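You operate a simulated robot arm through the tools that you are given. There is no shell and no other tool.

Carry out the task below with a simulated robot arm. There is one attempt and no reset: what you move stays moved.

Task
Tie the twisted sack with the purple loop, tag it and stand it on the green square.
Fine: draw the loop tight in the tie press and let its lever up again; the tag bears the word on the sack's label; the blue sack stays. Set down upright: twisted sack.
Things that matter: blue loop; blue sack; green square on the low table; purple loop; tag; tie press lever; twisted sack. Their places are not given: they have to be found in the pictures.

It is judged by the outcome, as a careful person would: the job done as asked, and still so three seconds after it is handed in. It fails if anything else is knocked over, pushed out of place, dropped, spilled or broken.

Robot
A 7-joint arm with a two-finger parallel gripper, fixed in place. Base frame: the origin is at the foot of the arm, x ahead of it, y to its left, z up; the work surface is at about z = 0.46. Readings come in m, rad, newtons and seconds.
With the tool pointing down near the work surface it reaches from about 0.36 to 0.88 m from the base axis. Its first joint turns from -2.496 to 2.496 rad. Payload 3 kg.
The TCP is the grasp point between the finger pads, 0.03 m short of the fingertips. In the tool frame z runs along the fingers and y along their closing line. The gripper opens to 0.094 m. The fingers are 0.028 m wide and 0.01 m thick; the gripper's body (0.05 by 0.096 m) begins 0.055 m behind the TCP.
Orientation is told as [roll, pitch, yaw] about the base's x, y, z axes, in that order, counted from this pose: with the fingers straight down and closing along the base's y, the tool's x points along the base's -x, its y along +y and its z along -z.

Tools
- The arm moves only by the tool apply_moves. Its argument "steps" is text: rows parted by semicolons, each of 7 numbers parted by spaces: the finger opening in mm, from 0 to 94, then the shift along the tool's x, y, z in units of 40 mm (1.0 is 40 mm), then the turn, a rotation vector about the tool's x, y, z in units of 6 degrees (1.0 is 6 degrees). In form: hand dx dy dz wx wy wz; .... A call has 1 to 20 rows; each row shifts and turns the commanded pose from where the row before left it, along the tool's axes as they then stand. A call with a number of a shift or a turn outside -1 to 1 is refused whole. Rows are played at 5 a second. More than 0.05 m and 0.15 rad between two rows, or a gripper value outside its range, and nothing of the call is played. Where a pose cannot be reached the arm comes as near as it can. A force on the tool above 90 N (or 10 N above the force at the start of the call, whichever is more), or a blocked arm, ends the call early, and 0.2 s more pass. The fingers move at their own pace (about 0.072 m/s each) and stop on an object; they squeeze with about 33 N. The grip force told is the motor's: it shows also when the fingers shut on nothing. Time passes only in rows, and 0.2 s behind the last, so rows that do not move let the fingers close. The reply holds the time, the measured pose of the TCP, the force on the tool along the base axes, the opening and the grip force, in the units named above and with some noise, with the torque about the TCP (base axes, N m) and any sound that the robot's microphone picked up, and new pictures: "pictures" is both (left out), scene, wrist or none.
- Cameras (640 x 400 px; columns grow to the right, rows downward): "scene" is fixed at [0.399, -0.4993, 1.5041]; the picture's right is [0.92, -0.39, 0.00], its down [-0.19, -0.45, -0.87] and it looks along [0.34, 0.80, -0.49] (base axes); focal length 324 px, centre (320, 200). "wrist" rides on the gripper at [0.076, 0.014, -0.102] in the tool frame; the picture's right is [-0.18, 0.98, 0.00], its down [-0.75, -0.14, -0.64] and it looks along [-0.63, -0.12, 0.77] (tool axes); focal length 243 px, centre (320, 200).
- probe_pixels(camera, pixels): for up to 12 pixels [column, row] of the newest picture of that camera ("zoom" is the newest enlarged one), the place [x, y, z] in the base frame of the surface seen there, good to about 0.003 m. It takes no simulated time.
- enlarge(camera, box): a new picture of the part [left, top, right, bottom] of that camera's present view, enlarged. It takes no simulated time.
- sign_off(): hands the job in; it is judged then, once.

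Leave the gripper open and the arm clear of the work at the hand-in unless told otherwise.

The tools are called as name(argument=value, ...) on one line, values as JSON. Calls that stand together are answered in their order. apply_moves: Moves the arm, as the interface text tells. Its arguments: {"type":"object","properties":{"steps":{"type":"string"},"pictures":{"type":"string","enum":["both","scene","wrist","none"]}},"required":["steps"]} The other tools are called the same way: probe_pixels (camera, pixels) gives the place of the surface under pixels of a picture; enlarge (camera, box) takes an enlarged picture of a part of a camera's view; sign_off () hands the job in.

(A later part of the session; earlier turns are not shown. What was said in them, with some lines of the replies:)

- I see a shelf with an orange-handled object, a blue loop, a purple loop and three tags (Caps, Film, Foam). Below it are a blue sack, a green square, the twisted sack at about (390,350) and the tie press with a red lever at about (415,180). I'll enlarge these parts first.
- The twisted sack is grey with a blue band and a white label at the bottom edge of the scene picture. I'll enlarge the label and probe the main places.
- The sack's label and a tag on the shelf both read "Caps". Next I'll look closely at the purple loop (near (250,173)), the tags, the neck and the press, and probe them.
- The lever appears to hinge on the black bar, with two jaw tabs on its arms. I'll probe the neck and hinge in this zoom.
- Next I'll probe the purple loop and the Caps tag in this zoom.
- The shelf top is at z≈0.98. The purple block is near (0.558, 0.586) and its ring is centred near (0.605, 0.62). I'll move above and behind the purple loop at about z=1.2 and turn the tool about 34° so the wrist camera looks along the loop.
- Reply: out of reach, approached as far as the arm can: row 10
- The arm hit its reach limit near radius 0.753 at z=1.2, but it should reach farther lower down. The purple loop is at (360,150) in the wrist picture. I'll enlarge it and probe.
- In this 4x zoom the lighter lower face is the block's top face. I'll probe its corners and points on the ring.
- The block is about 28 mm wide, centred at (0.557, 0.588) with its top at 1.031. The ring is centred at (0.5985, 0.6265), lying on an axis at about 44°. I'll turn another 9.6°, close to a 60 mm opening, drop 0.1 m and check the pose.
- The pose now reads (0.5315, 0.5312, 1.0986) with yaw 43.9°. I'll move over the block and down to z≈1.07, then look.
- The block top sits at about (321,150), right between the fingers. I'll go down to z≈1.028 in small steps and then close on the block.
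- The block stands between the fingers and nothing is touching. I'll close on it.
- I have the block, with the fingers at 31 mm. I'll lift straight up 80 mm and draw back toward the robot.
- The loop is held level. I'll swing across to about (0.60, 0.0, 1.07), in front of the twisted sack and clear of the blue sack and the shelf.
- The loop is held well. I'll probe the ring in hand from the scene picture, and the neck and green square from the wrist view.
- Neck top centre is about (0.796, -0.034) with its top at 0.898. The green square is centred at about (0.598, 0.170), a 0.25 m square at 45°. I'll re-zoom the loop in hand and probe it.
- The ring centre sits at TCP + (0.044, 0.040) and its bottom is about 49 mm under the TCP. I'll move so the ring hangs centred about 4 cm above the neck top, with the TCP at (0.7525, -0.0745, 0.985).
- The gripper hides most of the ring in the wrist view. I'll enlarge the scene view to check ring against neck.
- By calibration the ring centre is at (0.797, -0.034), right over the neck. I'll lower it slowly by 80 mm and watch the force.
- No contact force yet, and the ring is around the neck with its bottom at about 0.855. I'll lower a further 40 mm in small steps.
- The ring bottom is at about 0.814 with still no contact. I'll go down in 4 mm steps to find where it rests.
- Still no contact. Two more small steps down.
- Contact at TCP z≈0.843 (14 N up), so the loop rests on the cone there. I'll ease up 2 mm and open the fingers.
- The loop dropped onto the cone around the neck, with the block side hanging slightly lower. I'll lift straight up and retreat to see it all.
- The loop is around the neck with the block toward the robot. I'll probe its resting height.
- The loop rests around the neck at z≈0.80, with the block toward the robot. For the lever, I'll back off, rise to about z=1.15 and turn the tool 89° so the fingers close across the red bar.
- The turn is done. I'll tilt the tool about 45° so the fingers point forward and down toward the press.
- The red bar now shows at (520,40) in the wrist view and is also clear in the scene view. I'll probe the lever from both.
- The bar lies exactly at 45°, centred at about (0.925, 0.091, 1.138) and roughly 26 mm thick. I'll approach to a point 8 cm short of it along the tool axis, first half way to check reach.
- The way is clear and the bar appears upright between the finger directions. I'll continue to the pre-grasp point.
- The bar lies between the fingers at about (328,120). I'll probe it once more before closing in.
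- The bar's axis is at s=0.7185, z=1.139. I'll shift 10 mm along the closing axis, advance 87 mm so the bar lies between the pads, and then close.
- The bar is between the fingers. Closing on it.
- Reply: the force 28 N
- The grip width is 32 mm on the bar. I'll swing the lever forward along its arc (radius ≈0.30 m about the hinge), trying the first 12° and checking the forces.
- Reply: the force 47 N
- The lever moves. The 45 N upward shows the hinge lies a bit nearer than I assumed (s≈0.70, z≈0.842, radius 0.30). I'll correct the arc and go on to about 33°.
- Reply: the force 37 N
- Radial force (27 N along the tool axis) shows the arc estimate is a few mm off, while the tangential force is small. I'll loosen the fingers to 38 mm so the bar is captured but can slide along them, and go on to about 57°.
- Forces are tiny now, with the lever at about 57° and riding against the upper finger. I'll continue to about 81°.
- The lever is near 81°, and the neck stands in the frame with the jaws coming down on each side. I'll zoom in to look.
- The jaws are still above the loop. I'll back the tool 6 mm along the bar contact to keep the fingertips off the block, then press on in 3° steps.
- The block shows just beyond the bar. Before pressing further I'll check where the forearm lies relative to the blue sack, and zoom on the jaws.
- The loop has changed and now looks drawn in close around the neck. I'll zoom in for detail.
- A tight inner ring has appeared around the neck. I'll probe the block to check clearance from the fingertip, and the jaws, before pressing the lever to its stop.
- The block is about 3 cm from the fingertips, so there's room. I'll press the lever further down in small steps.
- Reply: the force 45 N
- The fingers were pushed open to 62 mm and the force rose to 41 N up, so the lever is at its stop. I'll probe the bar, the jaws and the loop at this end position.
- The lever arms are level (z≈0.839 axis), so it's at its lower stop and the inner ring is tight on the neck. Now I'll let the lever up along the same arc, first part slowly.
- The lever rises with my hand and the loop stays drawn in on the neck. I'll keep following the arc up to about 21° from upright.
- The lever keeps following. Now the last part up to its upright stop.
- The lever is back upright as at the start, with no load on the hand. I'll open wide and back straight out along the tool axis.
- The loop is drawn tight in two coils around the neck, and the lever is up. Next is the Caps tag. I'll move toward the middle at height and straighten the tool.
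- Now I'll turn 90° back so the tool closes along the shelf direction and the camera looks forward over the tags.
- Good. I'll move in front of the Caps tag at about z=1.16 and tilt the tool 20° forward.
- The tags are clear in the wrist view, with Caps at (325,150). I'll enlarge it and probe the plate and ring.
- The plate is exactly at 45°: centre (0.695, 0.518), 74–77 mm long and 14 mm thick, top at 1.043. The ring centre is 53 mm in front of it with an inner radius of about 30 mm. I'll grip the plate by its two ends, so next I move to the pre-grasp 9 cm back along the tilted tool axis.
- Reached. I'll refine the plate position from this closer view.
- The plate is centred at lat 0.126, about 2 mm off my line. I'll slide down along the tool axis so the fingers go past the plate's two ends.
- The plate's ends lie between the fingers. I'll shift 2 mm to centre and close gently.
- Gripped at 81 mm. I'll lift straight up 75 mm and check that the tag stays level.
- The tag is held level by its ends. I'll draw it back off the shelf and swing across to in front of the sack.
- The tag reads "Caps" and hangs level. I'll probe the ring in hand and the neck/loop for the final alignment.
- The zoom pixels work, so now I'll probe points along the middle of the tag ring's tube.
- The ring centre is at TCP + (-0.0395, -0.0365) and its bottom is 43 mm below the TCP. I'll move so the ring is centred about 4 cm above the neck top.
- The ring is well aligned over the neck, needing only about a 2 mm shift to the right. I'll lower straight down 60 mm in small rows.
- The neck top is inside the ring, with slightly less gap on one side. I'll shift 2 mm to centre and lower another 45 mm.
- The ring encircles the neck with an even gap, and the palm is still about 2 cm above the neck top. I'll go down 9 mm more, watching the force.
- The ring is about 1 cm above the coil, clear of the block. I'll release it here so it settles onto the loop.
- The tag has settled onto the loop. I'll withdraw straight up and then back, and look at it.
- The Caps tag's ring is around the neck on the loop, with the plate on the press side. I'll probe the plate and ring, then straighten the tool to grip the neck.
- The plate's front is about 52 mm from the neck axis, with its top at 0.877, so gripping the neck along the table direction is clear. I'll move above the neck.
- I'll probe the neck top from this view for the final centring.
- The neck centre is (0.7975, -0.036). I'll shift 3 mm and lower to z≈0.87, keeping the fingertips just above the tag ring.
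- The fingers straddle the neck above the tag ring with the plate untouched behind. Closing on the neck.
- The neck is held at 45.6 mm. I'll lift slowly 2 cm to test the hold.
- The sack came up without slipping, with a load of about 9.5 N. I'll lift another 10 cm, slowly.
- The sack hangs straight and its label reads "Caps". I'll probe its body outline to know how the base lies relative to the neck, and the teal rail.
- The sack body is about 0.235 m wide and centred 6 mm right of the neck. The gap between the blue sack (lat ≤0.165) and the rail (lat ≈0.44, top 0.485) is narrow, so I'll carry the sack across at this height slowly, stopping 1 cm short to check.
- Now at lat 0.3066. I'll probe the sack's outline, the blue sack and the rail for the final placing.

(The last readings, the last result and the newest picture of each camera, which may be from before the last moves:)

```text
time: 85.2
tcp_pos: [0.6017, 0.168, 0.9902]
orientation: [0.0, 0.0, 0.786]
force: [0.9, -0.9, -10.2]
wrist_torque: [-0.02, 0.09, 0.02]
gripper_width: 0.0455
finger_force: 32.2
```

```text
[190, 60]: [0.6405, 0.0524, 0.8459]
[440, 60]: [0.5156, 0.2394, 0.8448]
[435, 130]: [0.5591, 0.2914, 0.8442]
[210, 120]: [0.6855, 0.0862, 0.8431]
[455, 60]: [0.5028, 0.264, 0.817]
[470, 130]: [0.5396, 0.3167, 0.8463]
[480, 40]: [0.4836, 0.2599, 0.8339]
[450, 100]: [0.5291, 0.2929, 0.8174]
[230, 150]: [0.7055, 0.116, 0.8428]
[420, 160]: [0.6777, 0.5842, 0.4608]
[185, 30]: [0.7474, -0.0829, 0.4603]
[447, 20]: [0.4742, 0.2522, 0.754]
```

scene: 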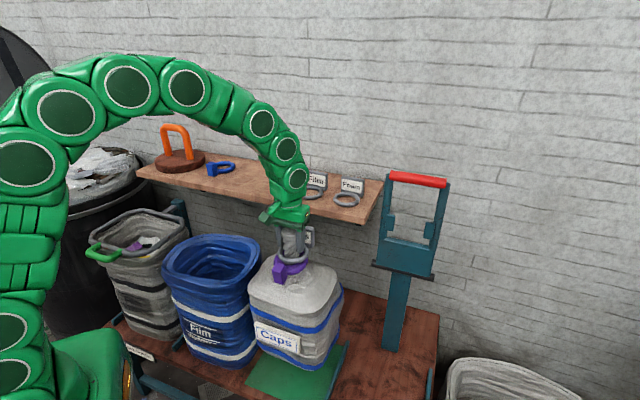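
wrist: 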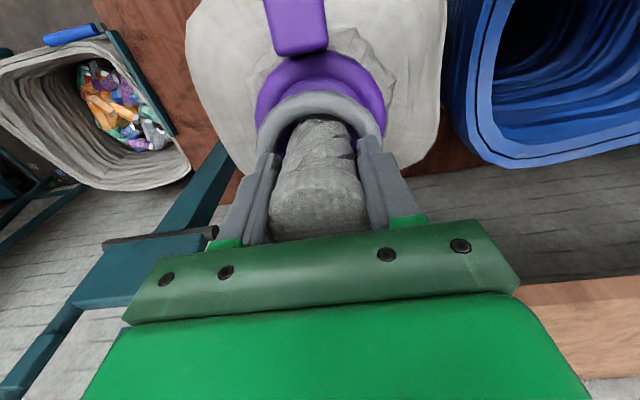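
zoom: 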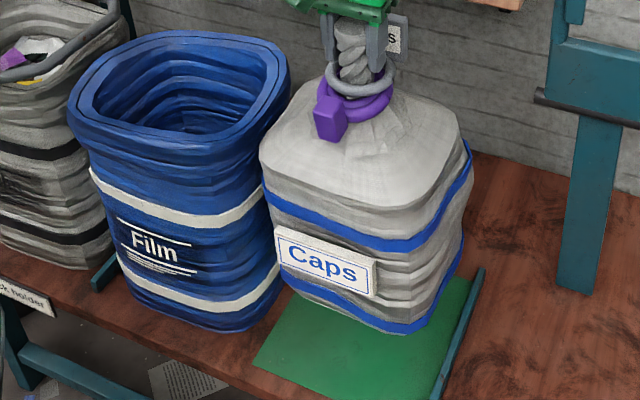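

The sack spans about lat 0.19–0.43, the blue sack ends at 0.161 and the rail begins at about 0.438. I'll shift 11 mm further left to centre it on the square, then lower it most of the way.

apply_moves(steps="10 0 0.14 0 0 0 0; 10 0 0.138 0 0 0 0; 10 0 0 0 0 0 0; 10 0 0 0.2 0 0 0; 10 0 0 0.3 0 0 0; 10 0 0 0.35 0 0 0; 10 0 0 0.35 0 0 0; 10 0 0 0.35 0 0 0; 10 0 0 0.35 0 0 0; 10 0 0 0.3 0 0 0; 10 0 0 0.2 0 0 0; 10 0 0 0 0 0 0", pictures="both")

enlarge(camera="scene", box=[150, 220, 400, 400])

```text
time: 87.8
tcp_pos: [0.5926, 0.1764, 0.8924]
orientation: [0.001, -0.001, 0.785]
force: [-1.2, -0.2, -9.4]
wrist_torque: [0.01, 0.03, 0.02]
gripper_width: 0.0454
finger_force: 32.9
```

scene: 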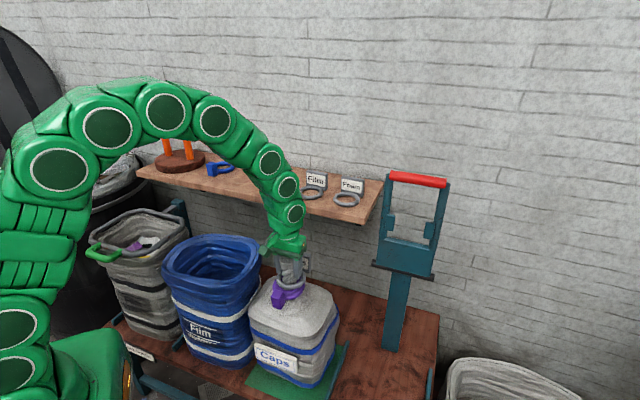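
wrist: 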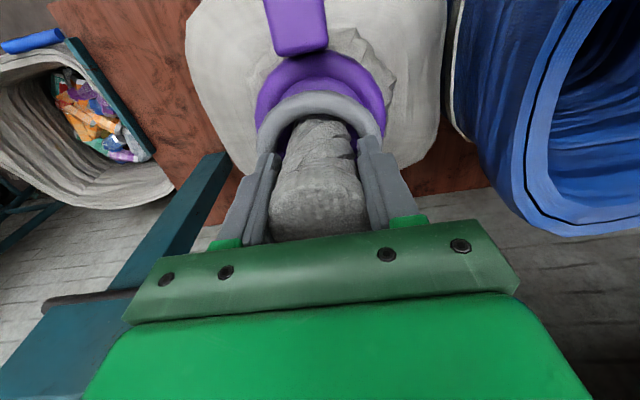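

```text
2.22 times, centred on (275, 310) of scene
```

zoom: 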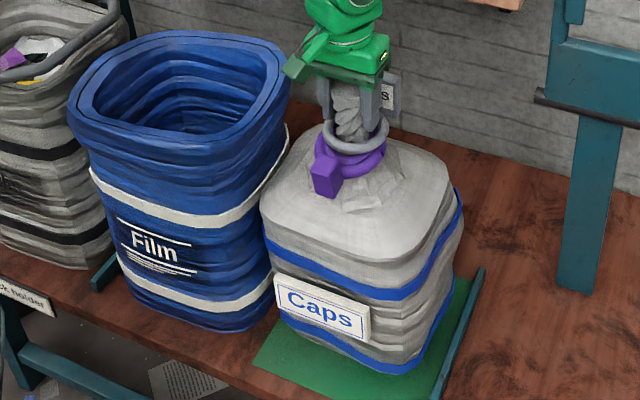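

The sack is about 2 cm above the table. I'll check the gaps to the blue sack and to the rail before setting it down.

probe_pixels(camera="zoom", pixels=[[462, 200], [452, 260], [440, 310], [425, 340], [405, 370], [300, 320], [270, 250], [262, 190], [275, 300], [460, 320], [430, 370], [280, 345]])

enlarge(camera="wrist", box=[380, 0, 540, 200])

```text
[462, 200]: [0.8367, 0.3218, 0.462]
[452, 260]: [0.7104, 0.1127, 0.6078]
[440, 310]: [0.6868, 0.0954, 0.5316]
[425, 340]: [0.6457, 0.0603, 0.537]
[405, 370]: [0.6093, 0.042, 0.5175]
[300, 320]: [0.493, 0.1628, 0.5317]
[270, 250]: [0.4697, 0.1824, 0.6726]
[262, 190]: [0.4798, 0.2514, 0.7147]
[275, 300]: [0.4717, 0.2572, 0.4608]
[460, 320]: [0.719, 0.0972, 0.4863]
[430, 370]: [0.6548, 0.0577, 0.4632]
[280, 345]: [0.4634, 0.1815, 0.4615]
```

```text
2.00 times, centred on (460, 100) of wrist
```

zoom: 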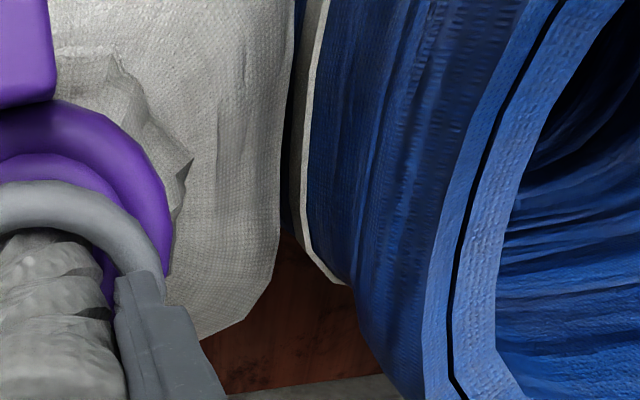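

Gaps are about 2 cm to the blue sack and 1.6 cm to the rail. I'll set it down in small steps while watching the load.

apply_moves(steps="10 0 0 0.15 0 0 0; 10 0 0 0.15 0 0 0; 10 0 0 0.15 0 0 0; 10 0 0 0.08 0 0 0; 10 0 0 0 0 0 0", pictures="none")

```text
time: 89.0
tcp_pos: [0.5945, 0.1753, 0.872]
orientation: [0.001, 0.001, 0.786]
force: [-0.2, -0.1, -9.0]
wrist_torque: [-0.03, 0.05, 0.0]
gripper_width: 0.0455
finger_force: 32.9
```

The load is still 9 N. I'll take finer steps of about 1.5 mm.

apply_moves(steps="10 0 0 0.04 0 0 0; 10 0 0 0.04 0 0 0; 10 0 0 0 0 0 0", pictures="none")

```text
time: 89.8
tcp_pos: [0.5941, 0.1769, 0.869]
orientation: [0.0, -0.002, 0.784]
force: [-12.6, 5.6, 34.4]
wrist_torque: [0.16, -0.06, 0.05]
gripper_width: 0.0459
finger_force: 33.5
```

It's on the table (force now +34 N). I'll ease up 1 mm to relax the contact.

apply_moves(steps="10 0 0 -0.025 0 0 0; 10 0 0 0 0 0 0", pictures="both")

enlarge(camera="scene", box=[200, 220, 400, 400])

```text
time: 90.4
tcp_pos: [0.5937, 0.1768, 0.8694]
orientation: [0.0, 0.001, 0.787]
force: [-1.6, 7.0, 10.0]
wrist_torque: [0.62, -0.54, 0.12]
gripper_width: 0.0456
finger_force: 32.4
```

scene: 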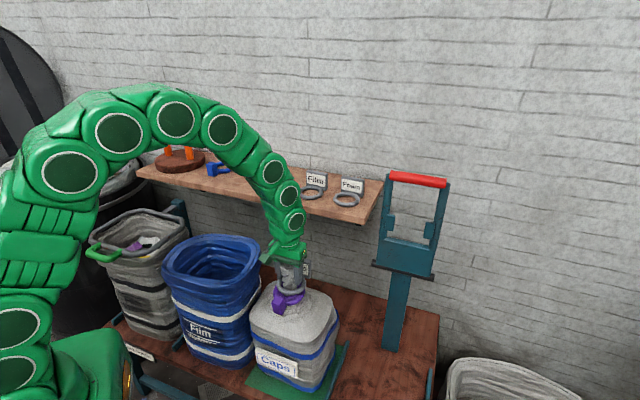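
wrist: 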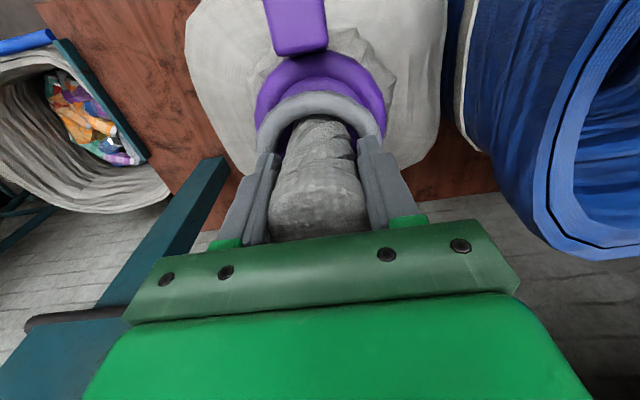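

```text
2.22 times, centred on (300, 310) of scene
```

zoom: 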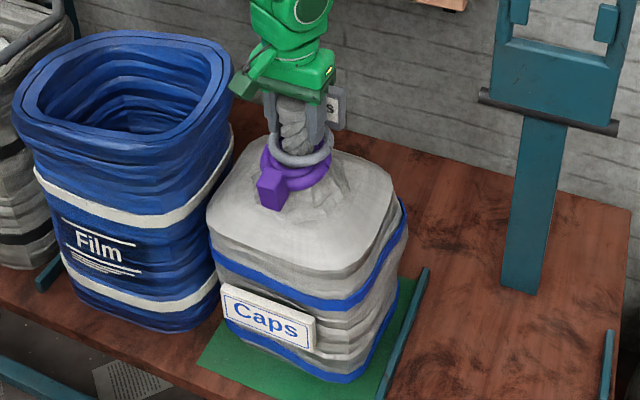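

The sack stands on the green square between the blue sack and the rail. I'll open the fingers slowly.

apply_moves(steps="50 0 0 0 0 0 0; 56 0 0 0 0 0 0; 64 0 0 0 0 0 0; 72 0 0 0 0 0 0; 76 0 0 0 0 0 0; 76 0 0 0 0 0 0", pictures="both")

enlarge(camera="scene", box=[200, 220, 400, 400])

```text
time: 91.8
tcp_pos: [0.5936, 0.176, 0.8689]
orientation: [0.001, -0.001, 0.787]
force: [0.8, 0.8, 0.5]
wrist_torque: [-0.02, 0.01, 0.0]
gripper_width: 0.0759
finger_force: 0.0
```

scene: 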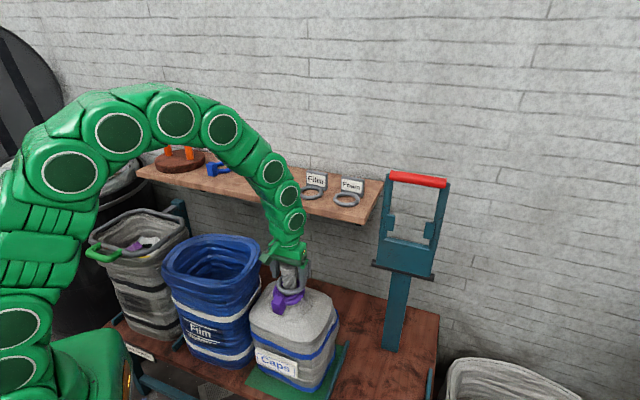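
wrist: 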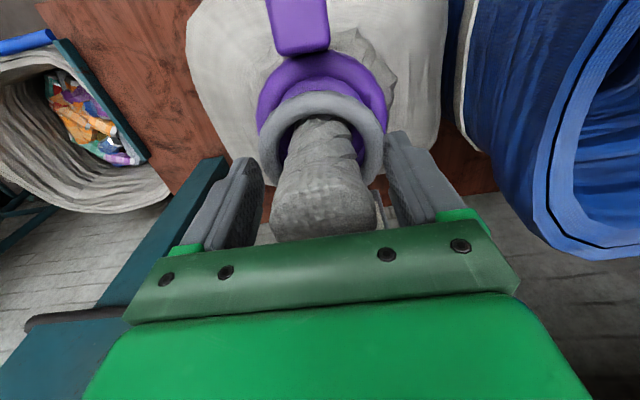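

```text
2.22 times, centred on (300, 310) of scene
```

zoom: 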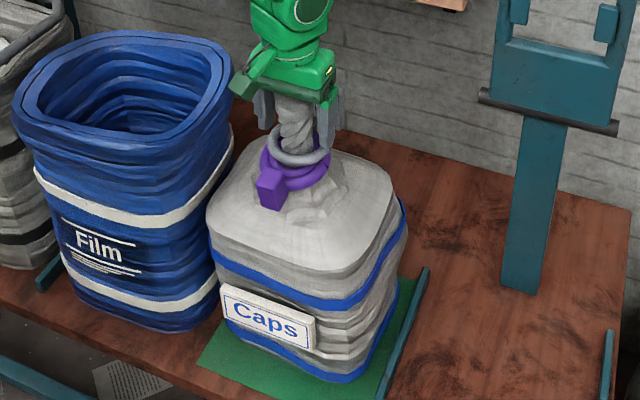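

The sack stands on its own and there's no load on the hand. I'll rise straight up and then back away.

apply_moves(steps="76 0 0 -0.3 0 0 0; 76 0 0 -0.6 0 0 0; 76 0 0 -0.9 0 0 0; 76 0 0 -0.9 0 0 0; 76 0 0 -0.9 0 0 0; 76 0 0 -0.9 0 0 0; 76 0 0 -0.9 0 0 0; 76 0.8 0 -0.3 0 0 0; 76 0.8 0 -0.3 0 0 0; 76 0.8 0 0 0 0 0; 76 0 0 0 0 0 0", pictures="both")

enlarge(camera="scene", box=[200, 220, 400, 400])

enlarge(camera="wrist", box=[220, 20, 460, 200])

```text
time: 94.2
tcp_pos: [0.5265, 0.108, 1.1116]
orientation: [0.0, 0.002, 0.784]
force: [0.1, -0.3, -0.8]
wrist_torque: [-0.01, 0.0, -0.01]
gripper_width: 0.0759
finger_force: 0.1
```

scene: 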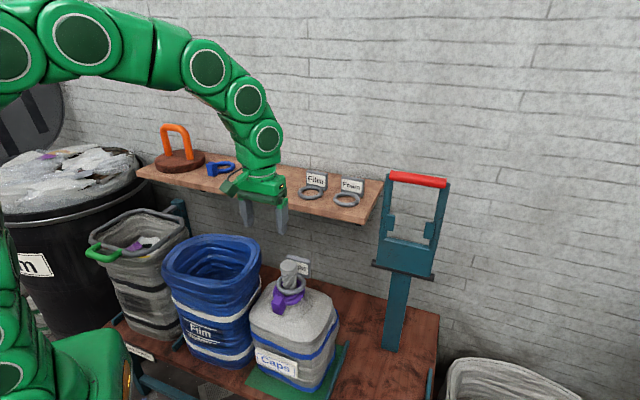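
wrist: 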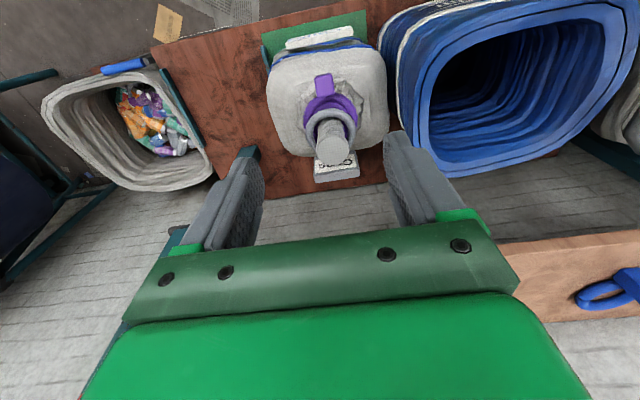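

```text
2.22 times, centred on (300, 310) of scene
```

zoom: 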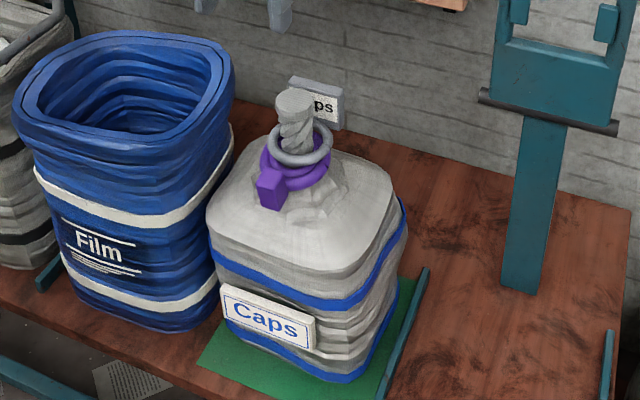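

```text
2.22 times, centred on (340, 110) of wrist
```

zoom: 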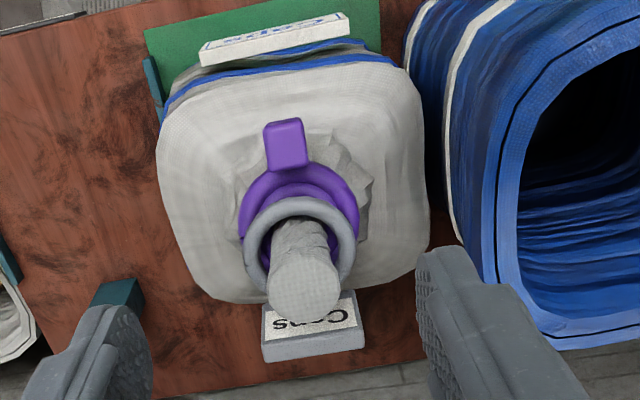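

The sack stands upright on the green square, tied and tagged. I'll check its rear edge, the tag and the lever once more.

probe_pixels(camera="zoom", pixels=[[220, 293], [400, 285], [165, 150], [425, 200], [300, 70], [160, 120], [250, 20], [265, 345], [355, 330], [310, 290], [125, 300], [440, 180]])

enlarge(camera="wrist", box=[280, 60, 390, 190])

enlarge(camera="scene", box=[250, 245, 330, 320])

```text
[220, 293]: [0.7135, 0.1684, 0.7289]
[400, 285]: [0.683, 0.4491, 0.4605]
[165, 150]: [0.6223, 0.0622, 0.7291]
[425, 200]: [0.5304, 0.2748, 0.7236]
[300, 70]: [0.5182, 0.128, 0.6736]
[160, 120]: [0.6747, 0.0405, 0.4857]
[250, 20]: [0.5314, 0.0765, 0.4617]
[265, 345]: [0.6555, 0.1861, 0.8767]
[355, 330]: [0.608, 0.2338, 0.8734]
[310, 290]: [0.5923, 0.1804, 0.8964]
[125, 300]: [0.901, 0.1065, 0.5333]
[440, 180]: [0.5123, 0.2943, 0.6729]
```

```text
3.08 times, centred on (335, 125) of wrist
```

zoom: 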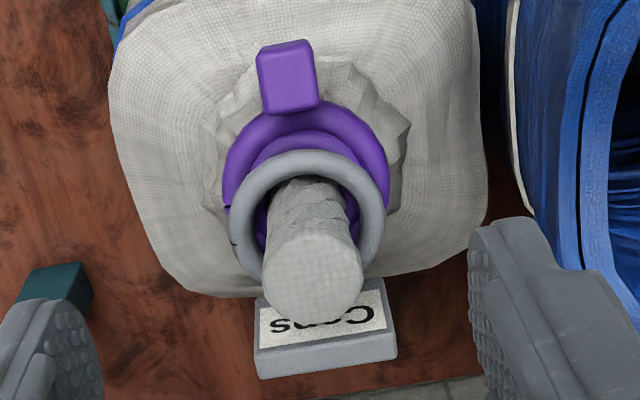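

```text
5.33 times, centred on (290, 282) of scene
```

zoom: 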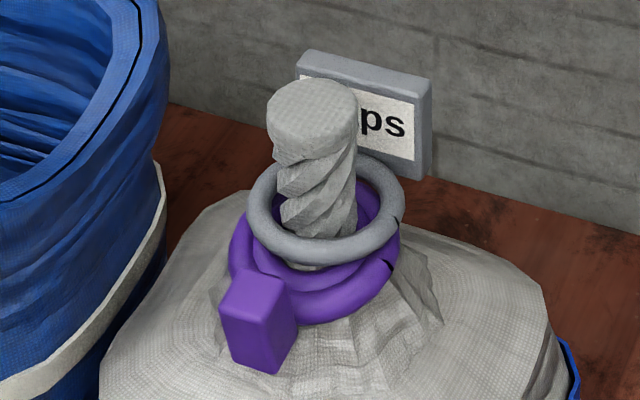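

Everything is in place: the sack is within the square, tied, tagged "Caps" and upright, the lever is up and the blue sack has not moved. I'll move the arm well clear with the gripper open and let it settle.

apply_moves(steps="94 0.6 0 -0.7 0 0 0; 94 0.6 0 -0.7 0 0 0; 94 0.6 0 -0.7 0 0 0; 94 0.6 0 -0.7 0 0 0; 94 0 0 0 0 0 0; 94 0 0 0 0 0 0; 94 0 0 0 0 0 0; 94 0 0 0 0 0 0; 94 0 0 0 0 0 0", pictures="both")

enlarge(camera="scene", box=[140, 150, 460, 400])

```text
time: 96.2
tcp_pos: [0.4592, 0.0401, 1.222]
orientation: [-0.001, 0.001, 0.786]
force: [0.2, -0.6, 0.4]
wrist_torque: [0.0, -0.04, 0.01]
gripper_width: 0.0939
finger_force: 0.0
```

scene: 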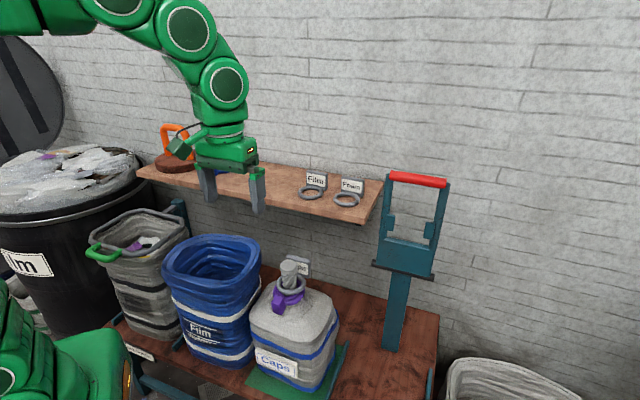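
wrist: 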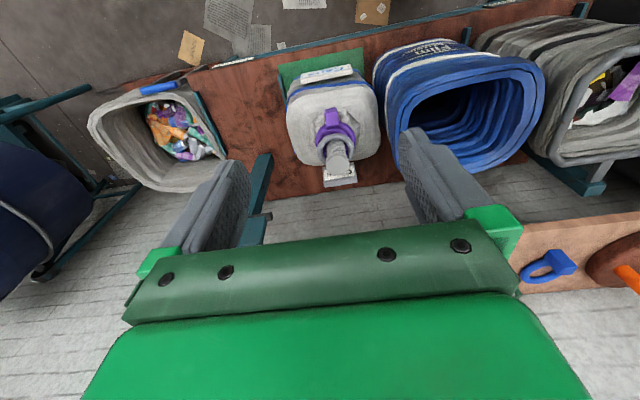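

```text
1.60 times, centred on (300, 275) of scene
```

zoom: 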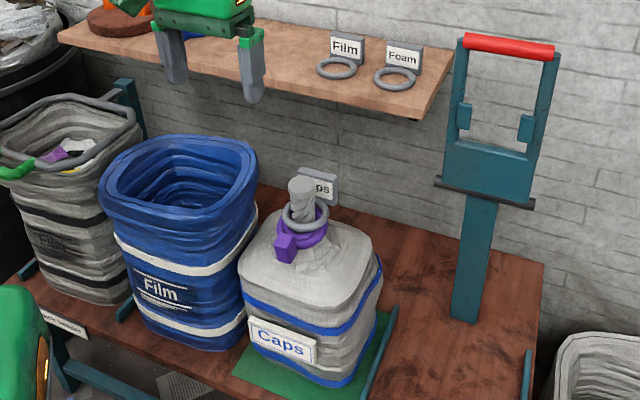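

The arm is clear and the gripper is open. The sack is tied with the purple loop, tagged "Caps", and standing upright on the green square. The lever is up, and the blue sack, blue loop and other tags have not moved. Handing in.

sign_off()

```text
The job is handed in.
```

The twisted sack is tied with the purple loop, tagged "Caps" and standing upright on the green square, and I've handed the job in. I haven't seen the judging result.

- **Tie:** The purple loop went over the sack's neck and I swung the press lever fully down to its stop. The loop drew in to two close coils around the neck. I then followed the lever back up, and it is upright again.
- **Tag:** The sack's label reads "Caps", so I used the "Caps" tag. Its ring sits around the neck on top of the loop.
- **Placing:** By my measurements the sack lies just inside the edges of the square. It has about 2 cm to the blue sack on one side and about 1.6 cm to the rail on the other.
- **Everything else:** In the last pictures the blue sack, the blue loop and the other two tags looked undisturbed. The gripper is open and the arm is clear of the work.
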